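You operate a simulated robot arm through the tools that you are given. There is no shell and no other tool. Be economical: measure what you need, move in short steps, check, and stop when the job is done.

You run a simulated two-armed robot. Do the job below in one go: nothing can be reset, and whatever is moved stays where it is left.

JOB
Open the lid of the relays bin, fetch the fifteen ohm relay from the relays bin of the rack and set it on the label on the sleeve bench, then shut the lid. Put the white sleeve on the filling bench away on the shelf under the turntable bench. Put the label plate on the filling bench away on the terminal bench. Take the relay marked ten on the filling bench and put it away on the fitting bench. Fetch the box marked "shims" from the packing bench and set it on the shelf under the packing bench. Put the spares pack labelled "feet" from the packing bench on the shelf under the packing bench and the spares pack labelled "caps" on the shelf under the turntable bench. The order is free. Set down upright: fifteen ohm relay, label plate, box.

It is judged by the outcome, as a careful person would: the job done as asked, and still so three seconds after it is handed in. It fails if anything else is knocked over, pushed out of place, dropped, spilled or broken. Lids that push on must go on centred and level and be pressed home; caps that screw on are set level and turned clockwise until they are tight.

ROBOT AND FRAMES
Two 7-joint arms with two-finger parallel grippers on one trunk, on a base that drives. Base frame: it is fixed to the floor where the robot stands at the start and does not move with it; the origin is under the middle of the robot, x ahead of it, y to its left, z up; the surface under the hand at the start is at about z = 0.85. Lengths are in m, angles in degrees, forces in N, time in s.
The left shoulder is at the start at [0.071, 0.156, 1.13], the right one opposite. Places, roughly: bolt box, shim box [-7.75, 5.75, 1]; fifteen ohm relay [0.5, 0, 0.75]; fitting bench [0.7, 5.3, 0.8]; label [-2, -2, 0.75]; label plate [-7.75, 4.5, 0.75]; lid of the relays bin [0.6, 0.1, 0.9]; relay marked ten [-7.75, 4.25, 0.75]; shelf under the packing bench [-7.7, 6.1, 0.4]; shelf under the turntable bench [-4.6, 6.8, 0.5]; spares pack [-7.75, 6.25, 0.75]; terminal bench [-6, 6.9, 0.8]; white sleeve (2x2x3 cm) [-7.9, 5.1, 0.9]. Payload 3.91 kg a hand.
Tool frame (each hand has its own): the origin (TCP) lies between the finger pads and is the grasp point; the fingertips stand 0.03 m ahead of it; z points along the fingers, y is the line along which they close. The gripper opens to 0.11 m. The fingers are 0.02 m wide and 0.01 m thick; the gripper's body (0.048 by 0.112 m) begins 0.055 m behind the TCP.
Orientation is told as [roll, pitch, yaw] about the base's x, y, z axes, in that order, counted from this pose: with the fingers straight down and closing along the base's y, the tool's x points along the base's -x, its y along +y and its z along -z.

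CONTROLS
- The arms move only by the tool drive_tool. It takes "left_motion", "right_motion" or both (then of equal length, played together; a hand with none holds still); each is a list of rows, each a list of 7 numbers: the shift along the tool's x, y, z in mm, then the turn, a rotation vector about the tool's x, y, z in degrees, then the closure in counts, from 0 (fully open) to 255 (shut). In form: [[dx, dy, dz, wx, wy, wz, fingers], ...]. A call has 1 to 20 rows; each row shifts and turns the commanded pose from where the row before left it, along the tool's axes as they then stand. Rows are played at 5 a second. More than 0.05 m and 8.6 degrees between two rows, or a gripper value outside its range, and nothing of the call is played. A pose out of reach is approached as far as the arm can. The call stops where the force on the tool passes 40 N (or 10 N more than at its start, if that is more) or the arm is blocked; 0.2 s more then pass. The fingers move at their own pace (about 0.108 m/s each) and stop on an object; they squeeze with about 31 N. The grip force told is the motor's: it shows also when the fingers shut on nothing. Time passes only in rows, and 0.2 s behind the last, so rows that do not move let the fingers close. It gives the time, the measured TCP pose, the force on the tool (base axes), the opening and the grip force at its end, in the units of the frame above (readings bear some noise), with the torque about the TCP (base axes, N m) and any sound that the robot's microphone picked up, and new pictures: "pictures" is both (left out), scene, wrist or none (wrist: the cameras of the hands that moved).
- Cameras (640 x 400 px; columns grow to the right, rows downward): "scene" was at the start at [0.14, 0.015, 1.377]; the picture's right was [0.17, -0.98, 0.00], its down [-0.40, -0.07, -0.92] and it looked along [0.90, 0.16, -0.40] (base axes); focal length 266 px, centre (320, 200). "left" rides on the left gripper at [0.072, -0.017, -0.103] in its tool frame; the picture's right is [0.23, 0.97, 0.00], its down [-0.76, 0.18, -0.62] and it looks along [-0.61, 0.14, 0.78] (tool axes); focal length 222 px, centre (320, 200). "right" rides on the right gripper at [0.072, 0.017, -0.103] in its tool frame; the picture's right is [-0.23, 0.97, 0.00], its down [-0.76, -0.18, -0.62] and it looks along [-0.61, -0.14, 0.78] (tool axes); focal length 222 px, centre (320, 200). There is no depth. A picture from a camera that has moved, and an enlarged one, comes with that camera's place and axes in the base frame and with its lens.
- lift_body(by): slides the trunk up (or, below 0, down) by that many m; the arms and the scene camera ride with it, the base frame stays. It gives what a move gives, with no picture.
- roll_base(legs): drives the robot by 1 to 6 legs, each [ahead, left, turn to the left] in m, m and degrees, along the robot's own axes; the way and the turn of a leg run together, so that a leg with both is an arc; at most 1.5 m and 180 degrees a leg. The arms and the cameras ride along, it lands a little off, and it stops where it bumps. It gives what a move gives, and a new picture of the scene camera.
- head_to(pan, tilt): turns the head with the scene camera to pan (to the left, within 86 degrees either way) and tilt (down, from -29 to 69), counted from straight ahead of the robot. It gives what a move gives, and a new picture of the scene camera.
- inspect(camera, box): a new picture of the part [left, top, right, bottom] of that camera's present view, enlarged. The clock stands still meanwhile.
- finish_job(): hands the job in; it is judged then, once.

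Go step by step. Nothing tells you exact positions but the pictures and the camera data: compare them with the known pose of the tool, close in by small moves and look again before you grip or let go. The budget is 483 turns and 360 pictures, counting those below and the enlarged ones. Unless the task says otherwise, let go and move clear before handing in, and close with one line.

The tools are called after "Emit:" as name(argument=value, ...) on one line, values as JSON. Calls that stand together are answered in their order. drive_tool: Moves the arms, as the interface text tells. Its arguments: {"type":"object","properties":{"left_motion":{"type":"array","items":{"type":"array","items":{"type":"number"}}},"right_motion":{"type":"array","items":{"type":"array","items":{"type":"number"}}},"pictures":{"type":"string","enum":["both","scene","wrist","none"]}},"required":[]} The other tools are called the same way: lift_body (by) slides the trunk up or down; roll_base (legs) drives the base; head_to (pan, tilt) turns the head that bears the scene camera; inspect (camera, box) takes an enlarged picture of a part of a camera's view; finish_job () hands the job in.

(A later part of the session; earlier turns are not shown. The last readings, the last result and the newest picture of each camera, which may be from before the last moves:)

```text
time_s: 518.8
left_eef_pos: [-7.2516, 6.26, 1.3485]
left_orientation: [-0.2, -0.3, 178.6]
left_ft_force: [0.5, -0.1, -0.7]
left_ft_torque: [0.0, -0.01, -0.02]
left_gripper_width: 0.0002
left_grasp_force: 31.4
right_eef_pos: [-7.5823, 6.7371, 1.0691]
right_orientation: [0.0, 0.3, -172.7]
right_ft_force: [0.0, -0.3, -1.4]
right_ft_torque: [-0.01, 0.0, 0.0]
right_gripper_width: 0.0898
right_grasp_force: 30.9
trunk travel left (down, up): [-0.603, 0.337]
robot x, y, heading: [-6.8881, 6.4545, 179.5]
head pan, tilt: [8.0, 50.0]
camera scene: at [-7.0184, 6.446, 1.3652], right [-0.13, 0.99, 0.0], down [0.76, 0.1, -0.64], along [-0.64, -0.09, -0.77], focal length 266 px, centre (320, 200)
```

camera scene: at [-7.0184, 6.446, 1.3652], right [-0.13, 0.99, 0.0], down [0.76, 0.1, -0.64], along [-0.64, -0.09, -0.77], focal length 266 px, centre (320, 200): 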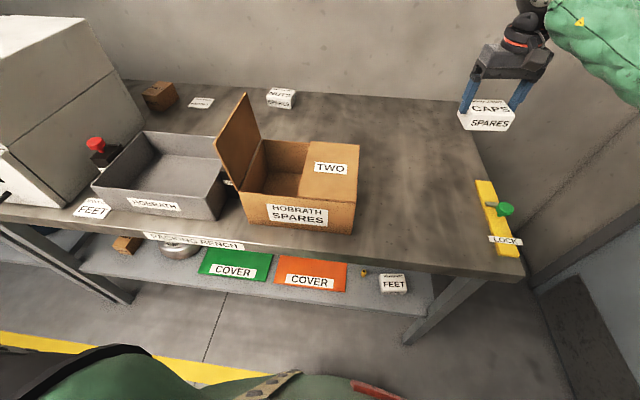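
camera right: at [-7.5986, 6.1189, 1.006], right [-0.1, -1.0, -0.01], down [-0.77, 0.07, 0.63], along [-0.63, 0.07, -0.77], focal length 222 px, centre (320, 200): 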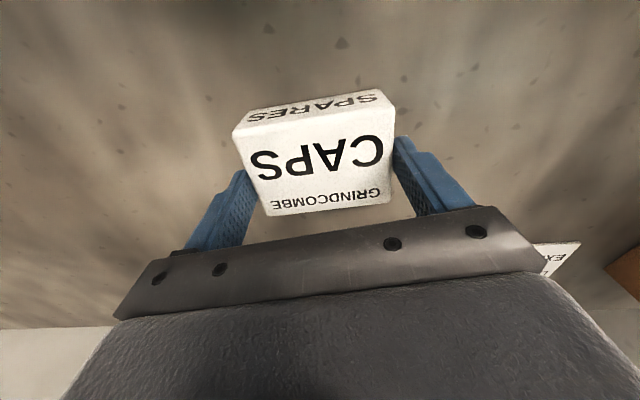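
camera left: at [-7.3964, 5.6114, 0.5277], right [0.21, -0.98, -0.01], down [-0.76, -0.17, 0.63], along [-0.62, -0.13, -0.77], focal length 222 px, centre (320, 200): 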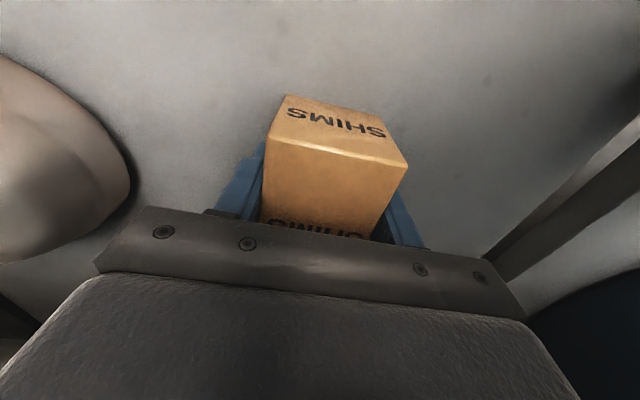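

Now I see it: flap TWO lies closed, hinge at y≈6.467, free edge at y≈6.355, z≈0.95. (SHIMS and FEET are fine on the shelf below.) I bring the left fingertips, tilted 20°, into the open half of the carton and slip them under the flap's free edge.

Emit:
drive_tool(left_motion=[[-30, -8, 29, 0, 0, 0, 255], [-30, -8, 29, 0, 0, 0, 255], [-30, -8, 29, 0, 0, 0, 255], [-30, -8, 29, 0, 0, 0, 255], [-30, -8, 29, 0, 0, 0, 255], [-30, -8, 29, 0, 0, 0, 255], [-30, -8, 29, 0, 0, 0, 255], [0, 0, 0, 6.7, 0, 0, 255], [0, 0, 0, 6.7, 0, 0, 255], [0, 0, 0, 6.6, 0, 0, 255], [0, 0, 0, 0, 0, 0, 255]], pictures="both")

```text
time_s: 521.2
left_eef_pos: [-7.4619, 6.3229, 1.1478]
left_orientation: [-20.3, -0.4, 178.7]
left_ft_force: [-0.2, 0.2, 0.0]
left_ft_torque: [-0.03, -0.04, -0.03]
left_gripper_width: 0.0002
left_grasp_force: 31.3
right_eef_pos: [-7.5828, 6.7397, 1.0687]
right_orientation: [-0.1, 0.4, -172.8]
right_ft_force: [0.2, 0.4, -0.5]
right_ft_torque: [-0.04, -0.01, 0.0]
right_gripper_width: 0.0899
right_grasp_force: 30.5
trunk travel left (down, up): [-0.603, 0.337]
robot x, y, heading: [-6.8889, 6.4589, 179.6]
head pan, tilt: [8.0, 50.0]
camera scene: at [-7.0186, 6.4469, 1.3652], right [-0.13, 0.99, 0.0], down [0.76, 0.1, -0.64], along [-0.64, -0.09, -0.77], focal length 266 px, centre (320, 200)
camera left: at [-7.3886, 6.3015, 1.2501], right [0.2, -0.92, -0.34], down [-0.77, -0.37, 0.53], along [-0.61, 0.15, -0.78], focal length 222 px, centre (320, 200)
```

scene: 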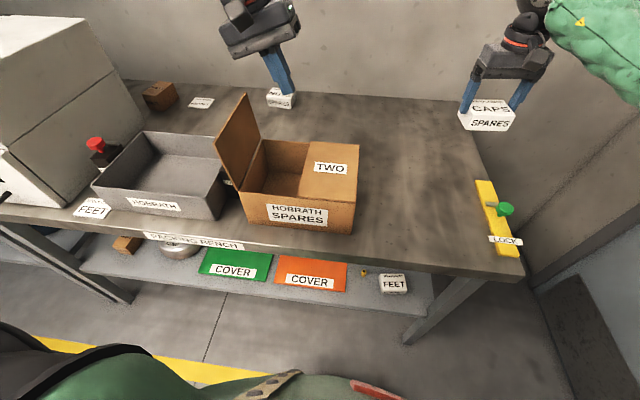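
left: 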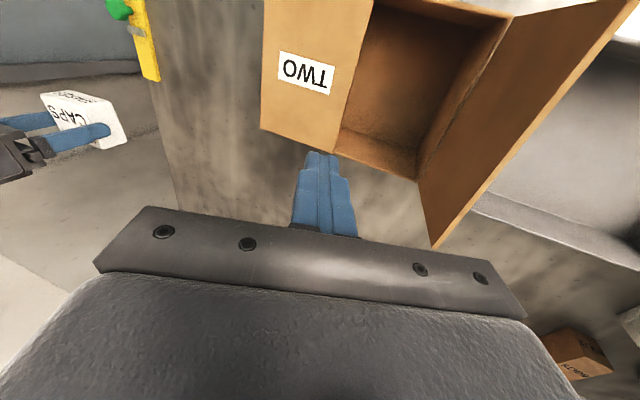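

The fingers point toward the flap and the gap is as computed. I descend into the gap and move under the edge.

Emit:
drive_tool(left_motion=[[0, 18, 41, 0, 0, 0, 255], [0, 15.2, 41.7, 0, 0, 0, 255], [0, 15.2, 41.7, 0, 0, 0, 255], [0, 15.2, 41.7, 0, 0, 0, 255], [0, 15.2, 41.7, 0, 0, 0, 255], [0, -19, 7, 0, 0, 0, 255], [0, -19, 7, 0, 0, 0, 255], [0, 0, 0, 0, 0, 0, 255]], pictures="scene")

```text
time_s: 523.0
left_eef_pos: [-7.4608, 6.3573, 0.9229]
left_orientation: [-20.2, -0.3, 178.9]
left_ft_force: [2.4, -29.6, 0.8]
left_ft_torque: [1.14, 0.08, 0.31]
left_gripper_width: 0.0
left_grasp_force: 31.4
right_eef_pos: [-7.5851, 6.7355, 1.0676]
right_orientation: [0.0, 0.4, -172.8]
right_ft_force: [0.0, 0.4, -2.2]
right_ft_torque: [-0.02, 0.03, 0.01]
right_gripper_width: 0.0898
right_grasp_force: 30.7
trunk travel left (down, up): [-0.603, 0.337]
robot x, y, heading: [-6.8899, 6.4562, 179.6]
head pan, tilt: [8.0, 50.0]
camera scene: at [-7.0181, 6.4442, 1.3652], right [-0.13, 0.99, 0.0], down [0.76, 0.1, -0.64], along [-0.64, -0.09, -0.77], focal length 266 px, centre (320, 200)
```

scene: 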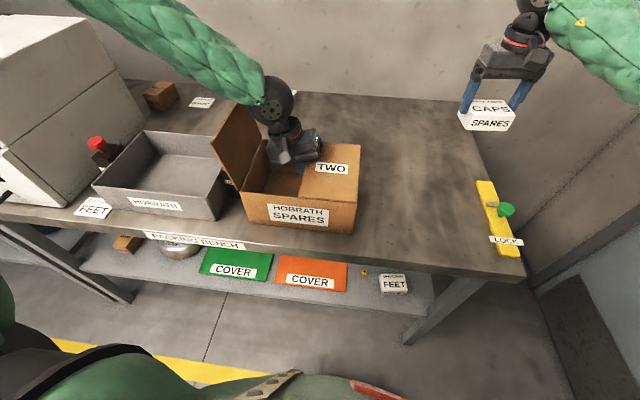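

The edge contact is felt. I ease back slightly and lift vertically.

Emit:
drive_tool(left_motion=[[0, 4, -1.5, 0, 0, 0, 255], [0, -6.8, -18.8, 0, 0, 0, 255], [0, -6.8, -18.8, 0, 0, 0, 255], [0, -8.5, -18, 0, 0, 0, 255]], pictures="scene")

```text
time_s: 524.0
left_eef_pos: [-7.461, 6.3567, 0.984]
left_orientation: [-20.3, -0.4, 178.6]
left_ft_force: [0.1, -0.1, -0.2]
left_ft_torque: [-0.01, 0.0, 0.02]
left_gripper_width: 0.0001
left_grasp_force: 31.1
right_eef_pos: [-7.5814, 6.7368, 1.0686]
right_orientation: [0.0, 0.4, -172.9]
right_ft_force: [0.1, -0.1, -0.6]
right_ft_torque: [0.01, 0.0, -0.02]
right_gripper_width: 0.0899
right_grasp_force: 30.6
trunk travel left (down, up): [-0.603, 0.337]
robot x, y, heading: [-6.8904, 6.4597, 179.4]
head pan, tilt: [8.0, 50.0]
camera scene: at [-7.0182, 6.4458, 1.3652], right [-0.13, 0.99, 0.0], down [0.76, 0.1, -0.64], along [-0.64, -0.09, -0.77], focal length 266 px, centre (320, 200)
```

scene: 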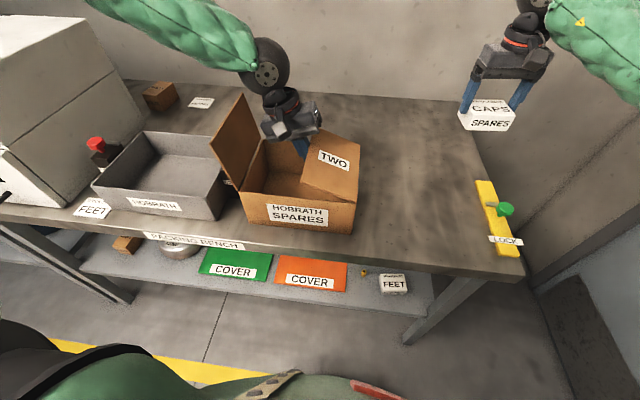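

It works: the flap lifts and stays. I continue along the arc to swing it past vertical.

Emit:
drive_tool(left_motion=[[0, -43.3, -10.8, 0, 0, 0, 255], [0, -38.2, -6.3, 0, 0, 0, 255], [0, -38.1, 6.4, 0, 0, 0, 255], [0, -25.9, 13.7, 0, 0, 0, 255]], pictures="scene")

```text
time_s: 524.9
left_eef_pos: [-7.4596, 6.4638, 1.0351]
left_orientation: [-19.6, -0.3, 179.0]
left_ft_force: [0.4, -22.8, 6.6]
left_ft_torque: [-0.42, 0.01, 0.04]
left_gripper_width: 0.0001
left_grasp_force: 31.0
right_eef_pos: [-7.5847, 6.7349, 1.0672]
right_orientation: [0.0, 0.5, -172.8]
right_ft_force: [-0.6, 0.7, -1.8]
right_ft_torque: [-0.05, -0.03, 0.0]
right_gripper_width: 0.0898
right_grasp_force: 31.4
trunk travel left (down, up): [-0.603, 0.337]
robot x, y, heading: [-6.8904, 6.4579, 179.8]
head pan, tilt: [8.0, 50.0]
stopped in row 4 (left hand): the force on the tool passed its limit at 157 N (the readings are from after the stop); the commanded pose is now the measured one
camera scene: at [-7.0182, 6.4446, 1.3652], right [-0.14, 0.99, 0.0], down [0.76, 0.1, -0.64], along [-0.64, -0.09, -0.77], focal length 266 px, centre (320, 200)
```

scene: 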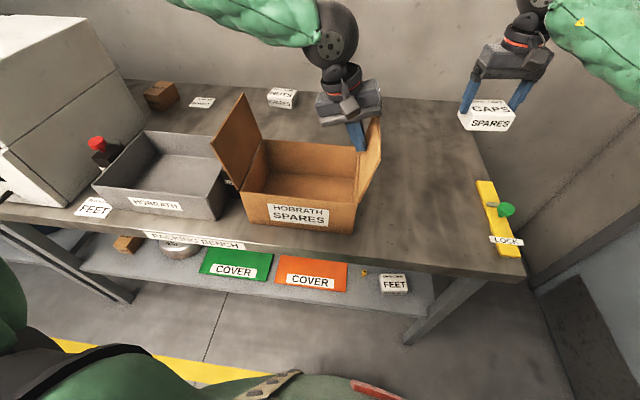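

Flap TWO is open again at its stop, mirroring flap ONE. I withdraw the left hand inward and up.

Emit:
drive_tool(left_motion=[[0, 25, -9, 0, 0, 0, 255], [0, -12, -35, 0, 0, 0, 255], [0, -14, -40, 0, 0, 0, 255], [0, -14, -40, 0, 0, 0, 255], [0, -14, -40, 0, 0, 0, 255], [0, -14, -40, -6.7, 0, 0, 255], [0, 0, 0, -6.7, 0, 0, 255], [0, 0, 0, -6.6, 0, 0, 255]], pictures="scene")

```text
time_s: 526.7
left_eef_pos: [-7.4607, 6.4362, 1.2401]
left_orientation: [0.4, -0.2, 178.9]
left_ft_force: [0.1, -0.9, -0.3]
left_ft_torque: [-0.01, 0.0, -0.01]
left_gripper_width: 0.0
left_grasp_force: 31.0
right_eef_pos: [-7.5849, 6.7374, 1.067]
right_orientation: [-0.1, 0.6, -172.8]
right_ft_force: [0.1, 0.0, -1.8]
right_ft_torque: [0.01, -0.04, 0.02]
right_gripper_width: 0.0896
right_grasp_force: 30.8
trunk travel left (down, up): [-0.603, 0.337]
robot x, y, heading: [-6.8881, 6.455, 179.6]
head pan, tilt: [8.0, 50.0]
camera scene: at [-7.0206, 6.4453, 1.3649], right [-0.13, 0.99, 0.0], down [0.76, 0.1, -0.64], along [-0.64, -0.09, -0.77], focal length 266 px, centre (320, 200)
```

scene: 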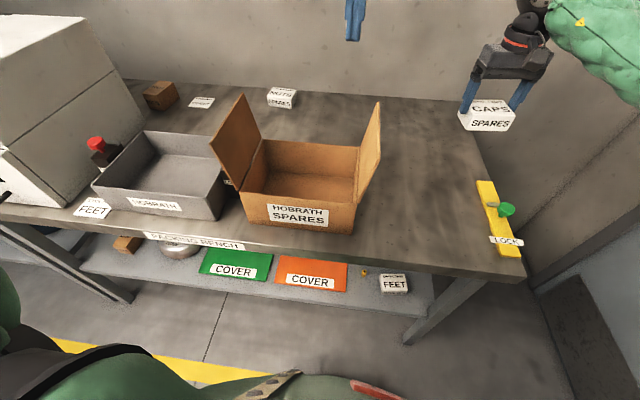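

Everything on the bench is restored. Now the 10 A relay with the left hand: I back off, raise a little and slide south to the filling bench.

Emit:
lift_body(by=0.11)

Emit:
roll_base(legs=[[-0.45, 0, 0], [0, 1.4, 0], [0, 0.6, 0]])

```text
time_s: 528.1
left_eef_pos: [-7.4582, 6.4366, 1.3503]
left_orientation: [0.3, -0.3, 178.9]
left_ft_force: [0.3, -0.4, -0.7]
left_ft_torque: [-0.03, -0.01, -0.02]
left_gripper_width: 0.0001
left_grasp_force: 30.9
right_eef_pos: [-7.5836, 6.7376, 1.1768]
right_orientation: [0.0, 0.5, -172.8]
right_ft_force: [-0.3, 0.3, -1.9]
right_ft_torque: [0.02, 0.03, -0.01]
right_gripper_width: 0.0898
right_grasp_force: 31.0
trunk travel left (down, up): [-0.713, 0.227]
robot x, y, heading: [-6.8918, 6.4569, 179.7]
head pan, tilt: [8.0, 50.0]
```

```text
time_s: 528.9
left_eef_pos: [-7.4564, 6.4334, 1.351]
left_orientation: [0.4, -0.4, 179.1]
left_ft_force: [-0.2, 0.8, -1.1]
left_ft_torque: [0.03, -0.02, -0.01]
left_gripper_width: 0.0001
left_grasp_force: 31.4
right_eef_pos: [-7.5833, 6.7335, 1.1783]
right_orientation: [0.0, 0.5, -172.6]
right_ft_force: [0.2, 0.0, -1.6]
right_ft_torque: [-0.01, 0.02, 0.01]
right_gripper_width: 0.0898
right_grasp_force: 31.1
trunk travel left (down, up): [-0.713, 0.227]
robot x, y, heading: [-6.8907, 6.458, 179.7]
head pan, tilt: [8.0, 50.0]
stopped in leg 1: the robot was blocked; the commanded pose is now the measured one
camera scene: at [-7.0173, 6.4444, 1.4751], right [-0.14, 0.99, 0.0], down [0.76, 0.11, -0.64], along [-0.64, -0.09, -0.77], focal length 266 px, centre (320, 200)
```

scene: 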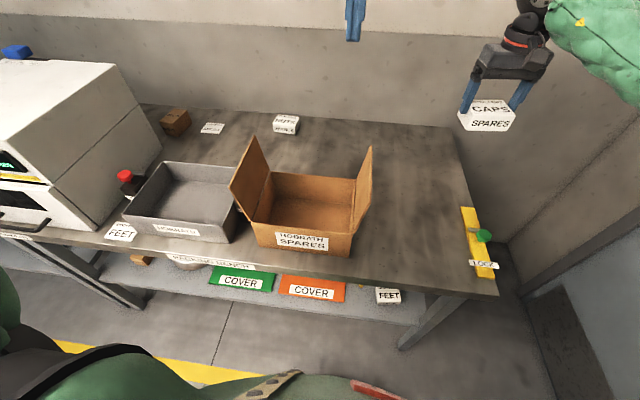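

The base is against the terminal bench's leg; I slide south first, then back, then continue.

Emit:
roll_base(legs=[[0.02, 0.55, 0], [-0.42, 0, 0], [0, 1.45, 0]])

```text
time_s: 541.1
left_eef_pos: [-7.053, 4.4331, 1.3499]
left_orientation: [0.3, -0.3, 178.9]
left_ft_force: [0.1, -1.0, 0.0]
left_ft_torque: [-0.03, -0.01, -0.02]
left_gripper_width: 0.0
left_grasp_force: 31.3
right_eef_pos: [-7.1799, 4.7331, 1.1779]
right_orientation: [0.0, 0.5, -172.7]
right_ft_force: [-0.1, 0.4, -1.3]
right_ft_torque: [-0.02, 0.02, 0.02]
right_gripper_width: 0.0895
right_grasp_force: 30.9
trunk travel left (down, up): [-0.713, 0.227]
robot x, y, heading: [-6.4825, 4.4535, 179.9]
head pan, tilt: [8.0, 50.0]
camera scene: at [-6.6134, 4.4435, 1.4751], right [-0.14, 0.99, 0.0], down [0.76, 0.1, -0.64], along [-0.64, -0.09, -0.77], focal length 266 px, centre (320, 200)
```

scene: 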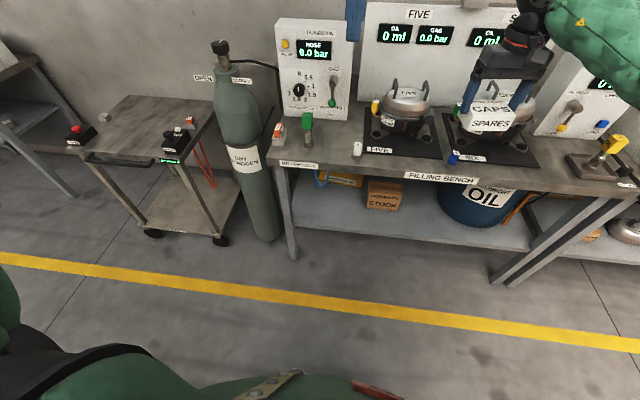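

I raise the right hand (CAPS) well above the panels and turn the left hand so its fingers close along x, then drive in close.

Emit:
drive_tool(left_motion=[[0, 0, 0, 0, 0, -8.2, 140], [0, 0, 0, 0, 0, -8.2, 140], [0, 0, 0, 0, 0, -8.2, 140], [0, 0, 0, 0, 0, -8.2, 140], [0, 0, 0, 0, 0, -8.2, 140], [0, 0, 0, 0, 0, -8.2, 140], [0, 0, 0, 0, 0, -8.2, 140], [0, 0, 0, 0, 0, -8.2, 140], [0, 0, 0, 0, 0, -8.2, 140], [0, 0, 0, 0, 0, -8.2, 140], [0, 0, 0, 0, 0, -8.2, 140]], right_motion=[[25, 0, -40, 0, 0, 0, 255], [25, 0, -40, 0, 0, 0, 255], [25, 0, -40, 0, 0, 0, 255], [25, 0, -40, 0, 0, 0, 255], [25, 0, -40, 0, 0, 0, 255], [25, 0, -40, 0, 0, 0, 255], [0, 0, 0, 0, 0, 0, 255], [0, 0, 0, 0, 0, 0, 255], [0, 0, 0, 0, 0, 0, 255], [0, 0, 0, 0, 0, 0, 255], [0, 0, 0, 0, 0, 0, 255]], pictures="none")

Emit:
roll_base(legs=[[0.62, 0, 0]])

Emit:
inspect(camera="left", box=[100, 0, 420, 200])

```text
time_s: 543.5
left_eef_pos: [-7.052, 4.4338, 1.351]
left_orientation: [-0.3, -0.3, -90.7]
left_ft_force: [0.8, 0.6, -0.3]
left_ft_torque: [-0.03, 0.02, 0.04]
left_gripper_width: 0.0492
left_grasp_force: 0.0
right_eef_pos: [-7.0349, 4.7505, 1.4164]
right_orientation: [0.0, 0.4, -172.8]
right_ft_force: [-0.3, 0.4, -1.0]
right_ft_torque: [0.02, 0.02, 0.01]
right_gripper_width: 0.0894
right_grasp_force: 30.8
trunk travel left (down, up): [-0.713, 0.227]
robot x, y, heading: [-6.4858, 4.4564, 180.0]
head pan, tilt: [8.0, 50.0]
```

```text
time_s: 546.9
left_eef_pos: [-7.6622, 4.4361, 1.3512]
left_orientation: [-0.4, -0.3, -90.9]
left_ft_force: [0.0, 0.4, 0.0]
left_ft_torque: [0.02, 0.02, 0.02]
left_gripper_width: 0.0497
left_grasp_force: 0.0
right_eef_pos: [-7.6454, 4.7525, 1.417]
right_orientation: [0.0, 0.4, -172.7]
right_ft_force: [0.4, 0.4, -1.8]
right_ft_torque: [-0.03, 0.0, 0.0]
right_gripper_width: 0.0894
right_grasp_force: 31.8
trunk travel left (down, up): [-0.713, 0.227]
robot x, y, heading: [-7.0948, 4.456, 179.4]
head pan, tilt: [8.0, 50.0]
camera scene: at [-7.2231, 4.4457, 1.4752], right [-0.14, 0.99, 0.0], down [0.76, 0.1, -0.64], along [-0.64, -0.09, -0.77], focal length 266 px, centre (320, 200)
```

scene: 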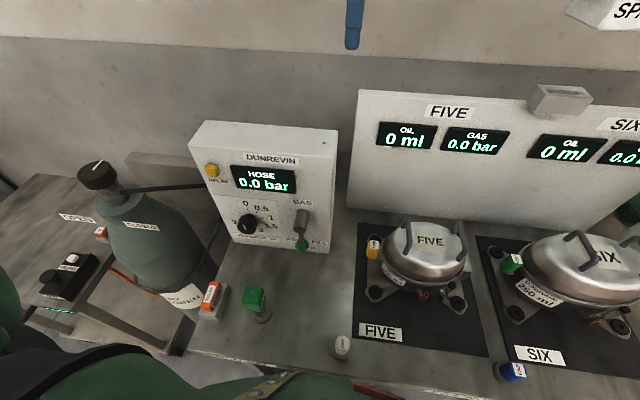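

```text
2.00 times, centred on (260, 100) of left
camera zoom: at [-7.677, 4.5094, 1.4543], right [0.98, 0.21, -0.01], down [0.17, -0.76, 0.63], along [0.13, -0.61, -0.78], focal length 444 px, centre (440, 400)
```

zoom: 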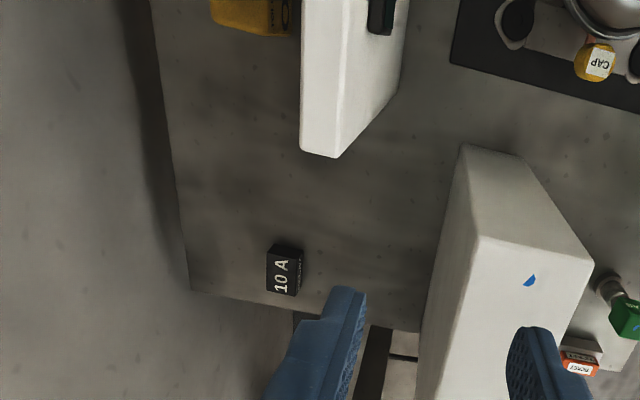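

The relay is at (−7.835, 4.236). I move over it and descend partway.

Emit:
drive_tool(left_motion=[[-33, -29, 0, 0, 0, 0, 140], [-33, -29, 0, 0, 0, 0, 140], [-33, -29, 0, 0, 0, 0, 140], [-33, -29, 0, 0, 0, 0, 140], [-33, -29, 0, 0, 0, 0, 140], [-33, -29, 0, 0, 0, 0, 140], [0, 0, 42, 0, 0, 0, 140], [0, 0, 42, 0, 0, 0, 140], [0, 0, 42, 0, 0, 0, 140], [0, 0, 42, 0, 0, 0, 140], [0, 0, 42, 0, 0, 0, 140], [0, 0, 0, 0, 0, 0, 140]], pictures="both")

```text
time_s: 549.5
left_eef_pos: [-7.837, 4.2391, 1.1424]
left_orientation: [-0.2, -0.4, -90.9]
left_ft_force: [0.4, 0.6, 0.7]
left_ft_torque: [-0.01, 0.03, 0.03]
left_gripper_width: 0.0495
left_grasp_force: 0.0
right_eef_pos: [-7.6445, 4.7546, 1.418]
right_orientation: [0.0, 0.4, -172.6]
right_ft_force: [0.4, 1.0, -1.6]
right_ft_torque: [-0.02, 0.03, -0.06]
right_gripper_width: 0.0896
right_grasp_force: 30.7
trunk travel left (down, up): [-0.713, 0.227]
robot x, y, heading: [-7.094, 4.4557, 179.8]
head pan, tilt: [8.0, 50.0]
camera scene: at [-7.2221, 4.4458, 1.4753], right [-0.14, 0.99, 0.0], down [0.76, 0.1, -0.64], along [-0.64, -0.09, -0.77], focal length 266 px, centre (320, 200)
camera left: at [-7.8524, 4.3127, 1.2461], right [0.98, 0.21, -0.01], down [0.17, -0.76, 0.63], along [0.13, -0.61, -0.78], focal length 222 px, centre (320, 200)
```

scene: 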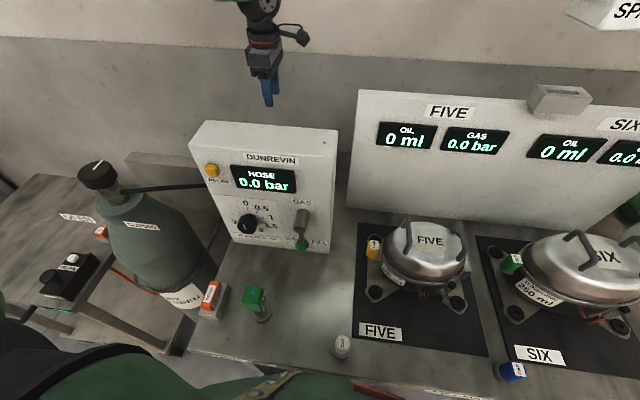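
left: 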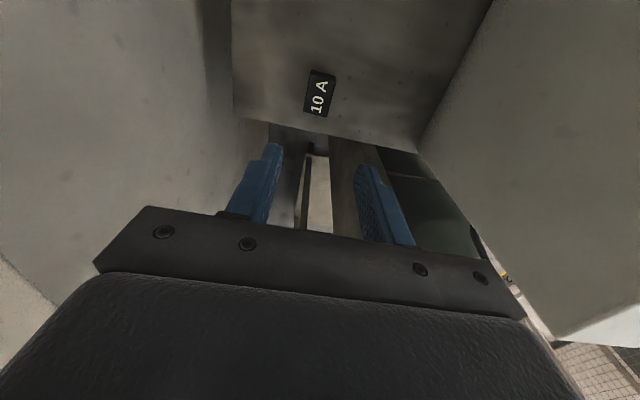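

The relay is ~4 cm wide in x, so I open wider and descend to just above it.

Emit:
drive_tool(left_motion=[[-6, 0, 40, 0, 0, 0, 60], [-4, 0, 40, 0, 0, 0, 60], [0, 0, 40, 0, 0, 0, 60], [0, 0, 40, 0, 0, 0, 60], [0, 0, 30, 0, 0, 0, 60], [0, 0, 0, 0, 0, 0, 60]], pictures="wrist")

```text
time_s: 550.9
left_eef_pos: [-7.8409, 4.2293, 0.9521]
left_orientation: [-0.3, -0.4, -90.9]
left_ft_force: [-0.3, -0.8, 0.1]
left_ft_torque: [0.05, 0.0, -0.02]
left_gripper_width: 0.0842
left_grasp_force: 0.1
right_eef_pos: [-7.6445, 4.7535, 1.4178]
right_orientation: [0.0, 0.4, -172.8]
right_ft_force: [-0.9, 0.2, -1.9]
right_ft_torque: [0.02, 0.05, 0.01]
right_gripper_width: 0.0894
right_grasp_force: 30.5
trunk travel left (down, up): [-0.713, 0.227]
robot x, y, heading: [-7.0939, 4.4599, 179.8]
head pan, tilt: [8.0, 50.0]
camera left: at [-7.8557, 4.3029, 1.055], right [0.98, 0.21, -0.01], down [0.17, -0.76, 0.63], along [0.13, -0.61, -0.78], focal length 222 px, centre (320, 200)
```

left: 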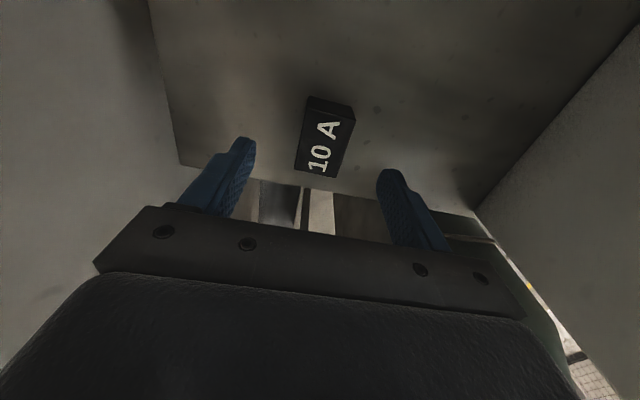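

Centred. I descend 66 mm and grip the relay.

Emit:
drive_tool(left_motion=[[-5, 4, 30, 0, 0, 0, 60], [0, 0, 25, 0, 0, 0, 60], [0, 0, 11, 0, 0, 0, 60], [0, 0, 0, 0, 0, 0, 60], [0, 0, 0, 0, 0, 0, 255], [0, 0, 0, 0, 0, 0, 255], [0, 0, 0, 0, 0, 0, 255]], pictures="wrist")

```text
time_s: 552.5
left_eef_pos: [-7.8332, 4.2204, 0.8899]
left_orientation: [-0.4, -0.3, -90.9]
left_ft_force: [1.1, -0.8, -0.1]
left_ft_torque: [0.0, 0.02, 0.0]
left_gripper_width: 0.039
left_grasp_force: 31.4
left hand out of reach, approached as far as the arm can: row 3
right_eef_pos: [-7.6447, 4.7529, 1.4174]
right_orientation: [0.0, 0.4, -172.7]
right_ft_force: [-0.6, 0.3, -2.0]
right_ft_torque: [0.01, 0.0, 0.04]
right_gripper_width: 0.0895
right_grasp_force: 30.7
trunk travel left (down, up): [-0.713, 0.227]
robot x, y, heading: [-7.0933, 4.4559, 179.8]
head pan, tilt: [8.0, 50.0]
camera left: at [-7.8475, 4.2929, 0.9941], right [0.98, 0.21, -0.01], down [0.17, -0.76, 0.63], along [0.13, -0.61, -0.78], focal length 222 px, centre (320, 200)
```

left: 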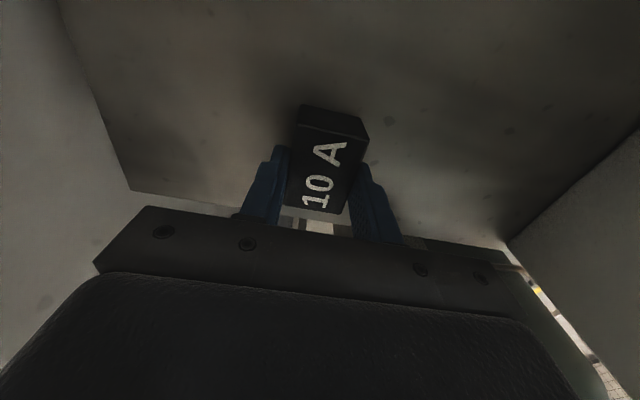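

Relay gripped (39 mm). I lift it above the panels and back away.

Emit:
drive_tool(left_motion=[[0, 0, -20, 0, 0, 0, 255], [0, 0, -42, 0, 0, 0, 255], [0, 0, -42, 0, 0, 0, 255], [0, 0, -42, 0, 0, 0, 255], [0, 0, -42, 0, 0, 0, 255], [0, 0, -42, 0, 0, 0, 255], [0, 0, -42, 0, 0, 0, 255], [0, 0, -42, 0, 0, 0, 255], [0, 0, -42, 0, 0, 0, 255], [0, 0, -42, 0, 0, 0, 255], [30, 35, 0, 0, 0, 0, 255], [30, 35, 0, 0, 0, 0, 255], [30, 35, 0, 0, 0, 0, 255], [30, 35, 0, 0, 0, 0, 255], [0, 0, 0, 0, 0, 0, 255]], pictures="wrist")

Emit:
roll_base(legs=[[-0.6, 0, 0], [0, -1.0, 0]])

```text
time_s: 555.7
left_eef_pos: [-7.6895, 4.3389, 1.2885]
left_orientation: [-0.4, -0.2, -90.7]
left_ft_force: [0.3, 0.0, -0.7]
left_ft_torque: [0.01, 0.03, 0.04]
left_gripper_width: 0.0389
left_grasp_force: 30.9
right_eef_pos: [-7.6453, 4.7529, 1.4167]
right_orientation: [0.0, 0.6, -172.7]
right_ft_force: [0.9, 0.2, -1.8]
right_ft_torque: [-0.01, 0.02, 0.03]
right_gripper_width: 0.0898
right_grasp_force: 31.2
trunk travel left (down, up): [-0.713, 0.227]
robot x, y, heading: [-7.0922, 4.4609, 179.9]
head pan, tilt: [8.0, 50.0]
camera left: at [-7.7034, 4.4113, 1.3921], right [0.98, 0.21, -0.01], down [0.17, -0.76, 0.63], along [0.13, -0.61, -0.78], focal length 222 px, centre (320, 200)
```

left: 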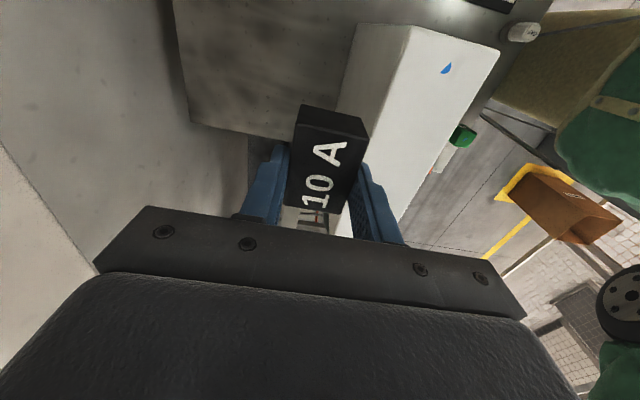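

```text
time_s: 564.0
left_eef_pos: [-7.0753, 5.3519, 1.2892]
left_orientation: [-0.4, -0.3, -91.2]
left_ft_force: [0.5, -0.4, -0.3]
left_ft_torque: [-0.02, 0.01, 0.0]
left_gripper_width: 0.0388
left_grasp_force: 30.9
right_eef_pos: [-7.0288, 5.766, 1.4164]
right_orientation: [0.0, 0.6, -173.1]
right_ft_force: [-0.6, 0.3, -2.0]
right_ft_torque: [0.02, -0.02, -0.01]
right_gripper_width: 0.0893
right_grasp_force: 31.0
trunk travel left (down, up): [-0.713, 0.227]
robot x, y, heading: [-6.4778, 5.468, 179.5]
head pan, tilt: [8.0, 50.0]
camera scene: at [-6.6086, 5.4559, 1.4752], right [-0.13, 0.99, 0.0], down [0.76, 0.1, -0.64], along [-0.64, -0.08, -0.77], focal length 266 px, centre (320, 200)
```

scene: 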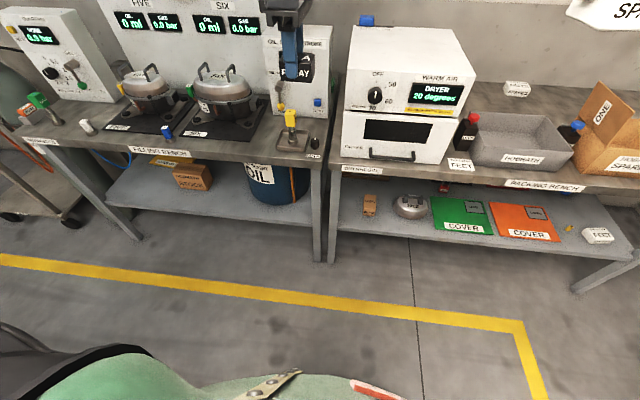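

Both items are held. I turn north and go to the turntable bench.

Emit:
roll_base(legs=[[0, 0, -90], [0.3, -1.2, 0]])

Emit:
lift_body(by=-0.4)

Emit:
drive_tool(right_motion=[[0, 0, 0, 0, -7.5, 0, 255], [0, 0, 0, 0, -7.5, 0, 255], [0, 0, 0, 0, -7.5, 0, 255], [0, 0, 0, 0, -7.5, 0, 255], [0, 0, 0, 0, -7.5, 0, 255], [0, 0, 0, 0, -7.5, 0, 255], [28, 0, 28, 0, 0, 0, 255], [28, 0, 28, 0, 0, 0, 255], [28, 0, 28, 0, 0, 0, 255]], pictures="none")

```text
time_s: 574.0
left_eef_pos: [-5.3895, 6.359, 1.2885]
left_orientation: [-0.3, -0.3, 178.6]
left_ft_force: [-0.1, 0.9, 0.5]
left_ft_torque: [0.0, 0.02, -0.01]
left_gripper_width: 0.0391
left_grasp_force: 30.8
right_eef_pos: [-4.9756, 6.3129, 1.4171]
right_orientation: [0.0, 0.5, 96.9]
right_ft_force: [0.8, -1.0, -2.5]
right_ft_torque: [0.01, 0.0, 0.0]
right_gripper_width: 0.0894
right_grasp_force: 30.7
trunk travel left (down, up): [-0.713, 0.227]
robot x, y, heading: [-5.2744, 5.7642, 89.4]
head pan, tilt: [8.0, 50.0]
camera scene: at [-5.2868, 5.8905, 1.4752], right [0.99, 0.13, 0.0], down [0.1, -0.76, -0.64], along [-0.08, 0.64, -0.77], focal length 266 px, centre (320, 200)
```

scene: 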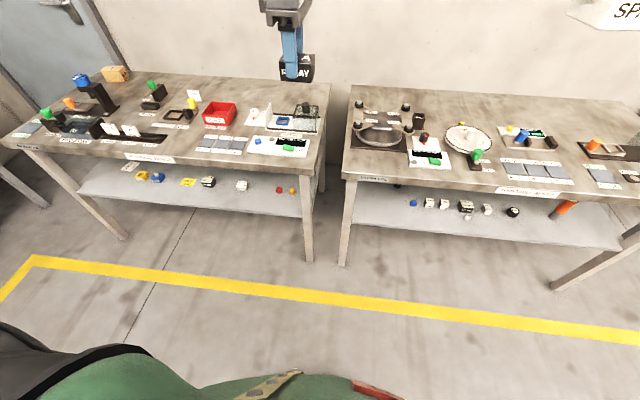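

```text
time_s: 577.9
left_eef_pos: [-5.3899, 6.359, 0.8891]
left_orientation: [-0.4, -0.3, 178.7]
left_ft_force: [0.7, -0.2, -0.4]
left_ft_torque: [0.0, 0.02, 0.0]
left_gripper_width: 0.039
left_grasp_force: 31.2
right_eef_pos: [-4.9757, 6.3116, 1.0173]
right_orientation: [0.1, 0.4, 96.9]
right_ft_force: [-0.6, -0.3, -1.6]
right_ft_torque: [0.01, 0.0, -0.01]
right_gripper_width: 0.0898
right_grasp_force: 30.8
trunk travel left (down, up): [-0.313, 0.627]
robot x, y, heading: [-5.2792, 5.7616, 89.6]
head pan, tilt: [8.0, 50.0]
```

```text
time_s: 579.9
left_eef_pos: [-5.3898, 6.3599, 0.8883]
left_orientation: [-0.3, -0.2, 178.7]
left_ft_force: [0.4, 0.0, -0.3]
left_ft_torque: [-0.01, -0.04, -0.03]
left_gripper_width: 0.0389
left_grasp_force: 30.5
right_eef_pos: [-4.9751, 6.3147, 0.8996]
right_orientation: [0.0, -44.5, 96.8]
right_ft_force: [0.4, 0.2, -1.9]
right_ft_torque: [-0.02, -0.01, 0.02]
right_gripper_width: 0.0894
right_grasp_force: 30.6
right hand out of reach, approached as far as the arm can: row 9
trunk travel left (down, up): [-0.313, 0.627]
robot x, y, heading: [-5.279, 5.7656, 89.5]
head pan, tilt: [8.0, 50.0]
```

I lower further in front of the shelf and check the view.

Emit:
lift_body(by=-0.3)

Emit:
drive_tool(right_motion=[[15, 0, 15, 0, 0, 0, 255], [15, 0, 15, 0, 0, 0, 255], [-25, -6, 25, 0, 0, 0, 255], [-25, -6, 25, 0, 0, 0, 255], [-25, -6, 25, 0, 0, 0, 255], [-25, -6, 25, 0, 0, 0, 255], [-25, -6, 25, 0, 0, 0, 255]], pictures="none")

Emit:
head_to(pan=-25, tilt=25)

```text
time_s: 582.9
left_eef_pos: [-5.3903, 6.3588, 0.5888]
left_orientation: [-0.4, -0.2, 178.7]
left_ft_force: [0.0, -0.3, -0.5]
left_ft_torque: [0.0, 0.03, -0.01]
left_gripper_width: 0.0393
left_grasp_force: 31.2
right_eef_pos: [-4.9757, 6.3151, 0.6008]
right_orientation: [0.0, -44.6, 97.0]
right_ft_force: [-0.2, 0.5, -1.3]
right_ft_torque: [-0.04, 0.0, 0.01]
right_gripper_width: 0.0892
right_grasp_force: 31.1
trunk travel left (down, up): [-0.013, 0.927]
robot x, y, heading: [-5.277, 5.7653, 89.3]
head pan, tilt: [8.0, 50.0]
```

```text
time_s: 584.5
left_eef_pos: [-5.3903, 6.3595, 0.5885]
left_orientation: [-0.3, -0.3, 178.7]
left_ft_force: [-1.0, -0.2, -0.3]
left_ft_torque: [0.02, 0.05, 0.02]
left_gripper_width: 0.039
left_grasp_force: 30.9
right_eef_pos: [-4.9601, 6.5092, 0.5623]
right_orientation: [0.0, -44.5, 96.8]
right_ft_force: [-0.3, 0.3, -1.5]
right_ft_torque: [-0.03, 0.0, 0.01]
right_gripper_width: 0.0894
right_grasp_force: 31.0
right hand out of reach, approached as far as the arm can: row 1, 2
trunk travel left (down, up): [-0.013, 0.927]
robot x, y, heading: [-5.2782, 5.7655, 89.3]
head pan, tilt: [8.0, 50.0]
```

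```text
time_s: 585.4
left_eef_pos: [-5.3891, 6.3596, 0.589]
left_orientation: [-0.3, -0.3, 178.7]
left_ft_force: [0.3, -0.3, -1.1]
left_ft_torque: [0.0, -0.01, -0.02]
left_gripper_width: 0.0392
left_grasp_force: 30.9
right_eef_pos: [-4.963, 6.5078, 0.5625]
right_orientation: [0.0, -44.5, 96.9]
right_ft_force: [0.3, 0.3, -1.5]
right_ft_torque: [0.01, -0.03, -0.03]
right_gripper_width: 0.0894
right_grasp_force: 31.0
trunk travel left (down, up): [-0.013, 0.927]
robot x, y, heading: [-5.2753, 5.7617, 89.3]
head pan, tilt: [-25.0, 25.0]
camera scene: at [-5.2373, 5.8969, 0.8126], right [0.9, -0.43, 0.0], down [-0.18, -0.38, -0.91], along [0.39, 0.82, -0.42], focal length 266 px, centre (320, 200)
```

scene: 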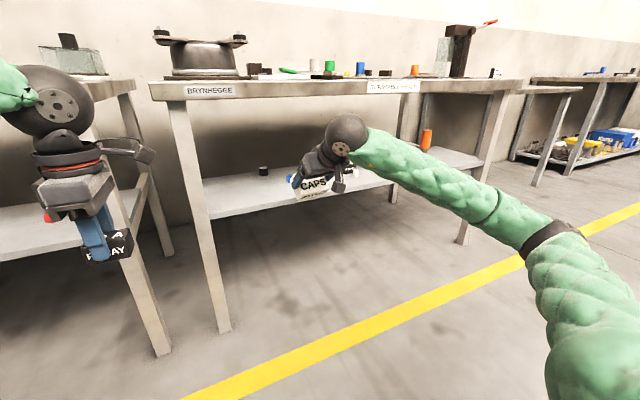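

I draw the left hand back for clearance, lower slightly and drive the CAPS pack in over the shelf's front strip.

Emit:
drive_tool(left_motion=[[0, 40, 0, 0, 0, 0, 255], [0, 40, 0, 0, 0, 0, 255], [0, 40, 0, 0, 0, 0, 255], [0, 30, 0, 0, 0, 0, 255]], right_motion=[[8, 0, 8, 0, 0, 0, 255], [7, 0, 7, 0, 0, 0, 255], [0, 0, 0, 0, 0, 0, 255], [0, 0, 0, 0, 0, 0, 255]], pictures="none")

Emit:
roll_base(legs=[[0.185, 0, 0]])

Emit:
inspect(camera="right", box=[0, 0, 640, 260])

```text
time_s: 586.4
left_eef_pos: [-5.3925, 6.2101, 0.5889]
left_orientation: [-0.4, -0.4, 178.7]
left_ft_force: [0.3, -0.5, -1.2]
left_ft_torque: [-0.03, -0.02, -0.02]
left_gripper_width: 0.039
left_grasp_force: 31.3
right_eef_pos: [-4.9632, 6.509, 0.5412]
right_orientation: [0.0, -44.6, 96.9]
right_ft_force: [0.4, 1.1, -1.8]
right_ft_torque: [-0.02, 0.04, 0.02]
right_gripper_width: 0.0893
right_grasp_force: 31.0
trunk travel left (down, up): [-0.013, 0.927]
robot x, y, heading: [-5.2758, 5.7633, 89.4]
head pan, tilt: [-25.0, 25.0]
```

```text
time_s: 588.0
left_eef_pos: [-5.387, 6.3965, 0.5899]
left_orientation: [-0.3, -0.4, 178.5]
left_ft_force: [0.3, -0.5, -0.9]
left_ft_torque: [-0.02, -0.01, 0.02]
left_gripper_width: 0.0389
left_grasp_force: 31.2
right_eef_pos: [-4.9569, 6.6911, 0.5416]
right_orientation: [0.0, -44.5, 96.7]
right_ft_force: [-0.9, 0.3, -2.1]
right_ft_torque: [0.0, -0.01, -0.01]
right_gripper_width: 0.0894
right_grasp_force: 31.2
trunk travel left (down, up): [-0.013, 0.927]
robot x, y, heading: [-5.2766, 5.953, 89.4]
head pan, tilt: [-25.0, 25.0]
camera scene: at [-5.2343, 6.0817, 0.8126], right [0.9, -0.44, 0.0], down [-0.18, -0.38, -0.91], along [0.39, 0.82, -0.42], focal length 266 px, centre (320, 200)
```

scene: 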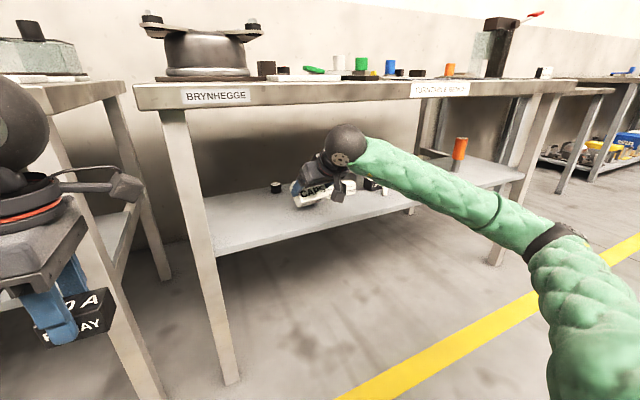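

```text
1.00 times, centred on (320, 130) of right (not enlarged: the box is as wide or as high as the picture)
camera zoom: at [-4.9595, 6.5664, 0.5652], right [-0.99, 0.05, 0.16], down [0.16, 0.13, 0.98], along [0.03, 0.99, -0.13], focal length 222 px, centre (320, 270)
```

zoom: 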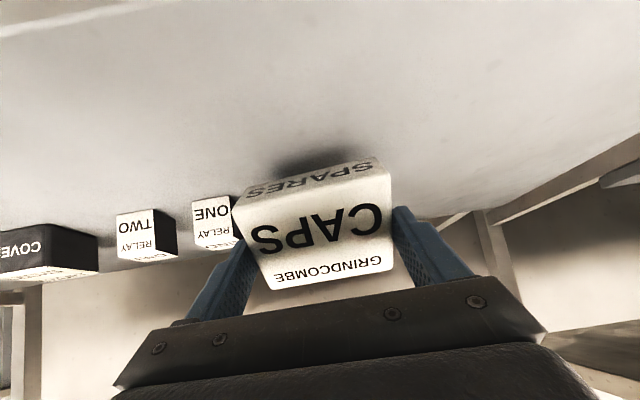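

RELAY ONE and the blue dome are just behind, so I shift 6 cm left, then lower until the pack's rear edge touches and continue gently so it pivots flat.

Emit:
drive_tool(right_motion=[[0, 30, 0, 0, 0, 0, 255], [0, 30, 0, 0, 0, 0, 255], [7, 0, 7, 0, 0, 0, 255], [4, 0, 4, 0, 0, 0, 255], [3, 0, 3, 0, 0, 0, 255], [0, 0, 0, 0, 0, 0, 255]], pictures="none")

Emit:
drive_tool(right_motion=[[2, 0, 2, 0, 0, 0, 255], [2, 0, 2, 0, 0, 0, 255], [2, 0, 2, 0, 0, 0, 255]], pictures="none")

```text
time_s: 589.4
left_eef_pos: [-5.3873, 6.3958, 0.589]
left_orientation: [-0.2, -0.2, 178.6]
left_ft_force: [-0.2, 0.1, -0.1]
left_ft_torque: [0.0, -0.01, 0.02]
left_gripper_width: 0.0393
left_grasp_force: 31.5
right_eef_pos: [-5.0179, 6.6846, 0.5233]
right_orientation: [0.0, -44.5, 96.7]
right_ft_force: [-0.2, 0.4, 1.4]
right_ft_torque: [0.04, -0.08, 0.04]
right_gripper_width: 0.0898
right_grasp_force: 30.6
trunk travel left (down, up): [-0.013, 0.927]
robot x, y, heading: [-5.2708, 5.9507, 89.4]
head pan, tilt: [-25.0, 25.0]
```

```text
time_s: 590.2
left_eef_pos: [-5.3868, 6.3956, 0.59]
left_orientation: [-0.5, -0.3, 178.5]
left_ft_force: [-0.5, 0.4, -0.4]
left_ft_torque: [0.01, 0.01, -0.01]
left_gripper_width: 0.0388
left_grasp_force: 30.8
right_eef_pos: [-5.0181, 6.6858, 0.5169]
right_orientation: [-0.1, -44.7, 96.7]
right_ft_force: [-2.3, 2.4, 30.0]
right_ft_torque: [0.45, 0.14, 0.02]
right_gripper_width: 0.09
right_grasp_force: 31.2
trunk travel left (down, up): [-0.013, 0.927]
robot x, y, heading: [-5.2756, 5.9467, 89.0]
head pan, tilt: [-25.0, 25.0]
```

The rear edge is on the shelf. I reduce the tilt as far as the bench underside allows and then open slowly so the pack settles flat.

Emit:
drive_tool(right_motion=[[-2, 0, -2, 0, 0, 0, 255], [0, 0, 0, 0, 6, 0, 255], [0, 0, 0, 0, 6, 0, 255], [1, 0, 2, 0, 0, 0, 255], [0, 0, 0, 0, 0, 0, 255]], pictures="wrist")

```text
time_s: 591.4
left_eef_pos: [-5.387, 6.3943, 0.5896]
left_orientation: [-0.4, -0.3, 178.5]
left_ft_force: [-0.8, -0.3, -0.6]
left_ft_torque: [-0.02, -0.01, 0.0]
left_gripper_width: 0.039
left_grasp_force: 31.0
right_eef_pos: [-5.0183, 6.6833, 0.515]
right_orientation: [-0.2, -32.7, 96.8]
right_ft_force: [0.2, 5.3, 27.5]
right_ft_torque: [0.26, 0.03, -0.04]
right_gripper_width: 0.0896
right_grasp_force: 31.0
trunk travel left (down, up): [-0.013, 0.927]
robot x, y, heading: [-5.2741, 5.951, 89.4]
head pan, tilt: [-25.0, 25.0]
camera right: at [-5.0204, 6.566, 0.5643], right [-0.99, 0.08, 0.12], down [0.14, 0.32, 0.94], along [0.03, 0.94, -0.33], focal length 222 px, centre (320, 200)
```

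right: 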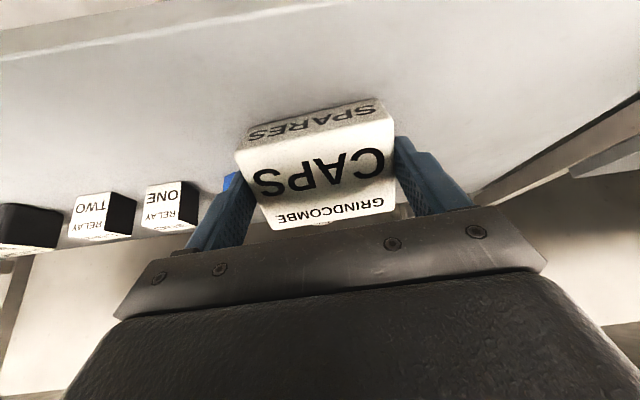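

Now I open slowly.

Emit:
drive_tool(right_motion=[[0, 0, 0, 0, 0, 0, 46], [0, 0, 0, 0, 0, 0, 42], [0, 0, 0, 0, 0, 0, 36], [0, 0, 0, 0, 0, 0, 28], [0, 0, 0, 0, 0, 0, 15], [0, 0, 0, 0, 0, 0, 10]], pictures="wrist")

```text
time_s: 592.8
left_eef_pos: [-5.3871, 6.3958, 0.5891]
left_orientation: [-0.3, -0.4, 178.4]
left_ft_force: [-0.6, 0.1, 0.2]
left_ft_torque: [0.01, 0.01, 0.01]
left_gripper_width: 0.0389
left_grasp_force: 31.2
right_eef_pos: [-5.0176, 6.6846, 0.5142]
right_orientation: [0.0, -32.6, 96.7]
right_ft_force: [0.9, 0.4, -0.5]
right_ft_torque: [0.01, -0.02, -0.04]
right_gripper_width: 0.1058
right_grasp_force: 0.1
trunk travel left (down, up): [-0.013, 0.927]
robot x, y, heading: [-5.2724, 5.9446, 89.3]
head pan, tilt: [-25.0, 25.0]
camera right: at [-5.0203, 6.5667, 0.5626], right [-0.99, 0.08, 0.12], down [0.14, 0.33, 0.93], along [0.03, 0.94, -0.33], focal length 222 px, centre (320, 200)
```

right: 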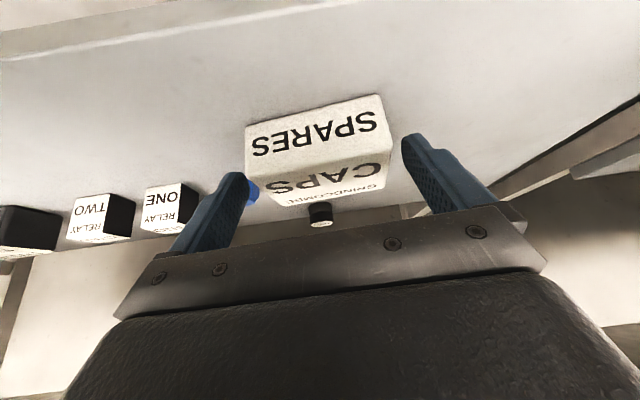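

CAPS lies flat on the shelf. I back straight out, raise the trunk, and head east along the north aisle.

Emit:
roll_base(legs=[[-0.25, 0, 0]])

Emit:
lift_body(by=0.4)

Emit:
lift_body(by=0.35)

Emit:
roll_base(legs=[[0.35, -0.05, 0], [0, -1.45, 0]])

```text
time_s: 594.6
left_eef_pos: [-5.3899, 6.1448, 0.589]
left_orientation: [-0.3, -0.3, 178.5]
left_ft_force: [0.4, 0.5, 0.6]
left_ft_torque: [-0.01, -0.02, -0.02]
left_gripper_width: 0.0391
left_grasp_force: 31.2
right_eef_pos: [-5.022, 6.4344, 0.5139]
right_orientation: [-0.1, -32.5, 96.7]
right_ft_force: [-0.4, 0.0, 0.1]
right_ft_torque: [-0.01, 0.01, 0.0]
right_gripper_width: 0.1058
right_grasp_force: 0.1
trunk travel left (down, up): [-0.013, 0.927]
robot x, y, heading: [-5.2804, 5.6996, 89.1]
head pan, tilt: [-25.0, 25.0]
camera scene: at [-5.238, 5.8309, 0.8127], right [0.9, -0.44, 0.0], down [-0.18, -0.38, -0.91], along [0.39, 0.82, -0.42], focal length 266 px, centre (320, 200)
```

scene: 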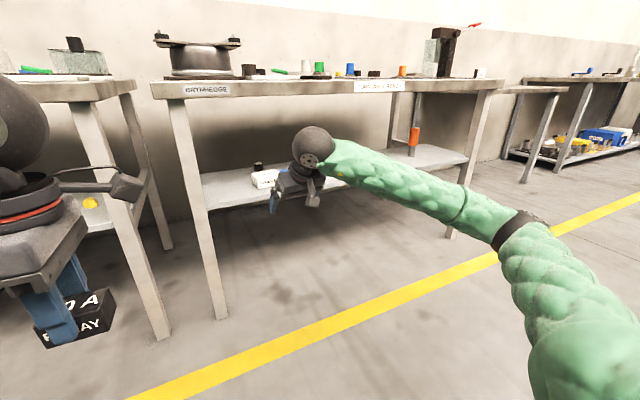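

```text
time_s: 598.4
left_eef_pos: [-5.3905, 6.1452, 0.9887]
left_orientation: [-0.3, -0.3, 178.6]
left_ft_force: [-0.3, 0.4, 0.0]
left_ft_torque: [0.02, 0.0, -0.04]
left_gripper_width: 0.0391
left_grasp_force: 31.0
right_eef_pos: [-5.0216, 6.4343, 0.9139]
right_orientation: [-0.1, -32.5, 96.6]
right_ft_force: [-0.5, -1.0, -0.3]
right_ft_torque: [0.0, 0.0, 0.02]
right_gripper_width: 0.1057
right_grasp_force: 0.1
trunk travel left (down, up): [-0.413, 0.527]
robot x, y, heading: [-5.2798, 5.6982, 89.1]
head pan, tilt: [-25.0, 25.0]
```

```text
time_s: 601.8
left_eef_pos: [-5.3914, 6.1458, 1.3391]
left_orientation: [-0.3, -0.3, 178.4]
left_ft_force: [-0.4, -0.3, -0.5]
left_ft_torque: [0.03, -0.01, 0.01]
left_gripper_width: 0.0389
left_grasp_force: 31.5
right_eef_pos: [-5.0219, 6.4338, 1.2637]
right_orientation: [0.0, -32.5, 96.7]
right_ft_force: [0.1, -0.2, -0.4]
right_ft_torque: [-0.01, 0.03, -0.01]
right_gripper_width: 0.1057
right_grasp_force: 0.0
trunk travel left (down, up): [-0.763, 0.177]
robot x, y, heading: [-5.2772, 5.7004, 89.0]
head pan, tilt: [-25.0, 25.0]
```

```text
time_s: 610.8
left_eef_pos: [-3.9116, 6.4805, 1.3385]
left_orientation: [-0.3, -0.3, 179.4]
left_ft_force: [1.1, 0.2, -0.2]
left_ft_torque: [-0.01, 0.0, 0.01]
left_gripper_width: 0.0389
left_grasp_force: 30.9
right_eef_pos: [-3.5456, 6.774, 1.2635]
right_orientation: [-0.1, -32.6, 97.4]
right_ft_force: [0.3, -0.2, 0.0]
right_ft_torque: [0.0, 0.04, 0.0]
right_gripper_width: 0.1058
right_grasp_force: 0.1
trunk travel left (down, up): [-0.763, 0.177]
robot x, y, heading: [-3.7921, 6.035, 90.1]
head pan, tilt: [-25.0, 25.0]
camera scene: at [-3.7532, 6.1681, 1.5627], right [0.91, -0.42, 0.0], down [-0.18, -0.38, -0.91], along [0.38, 0.82, -0.42], focal length 266 px, centre (320, 200)
```

scene: 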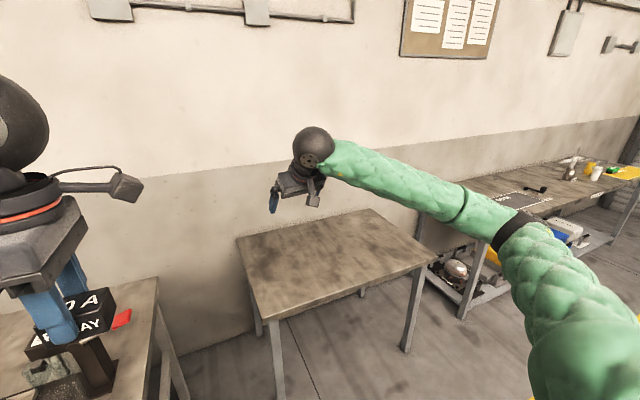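

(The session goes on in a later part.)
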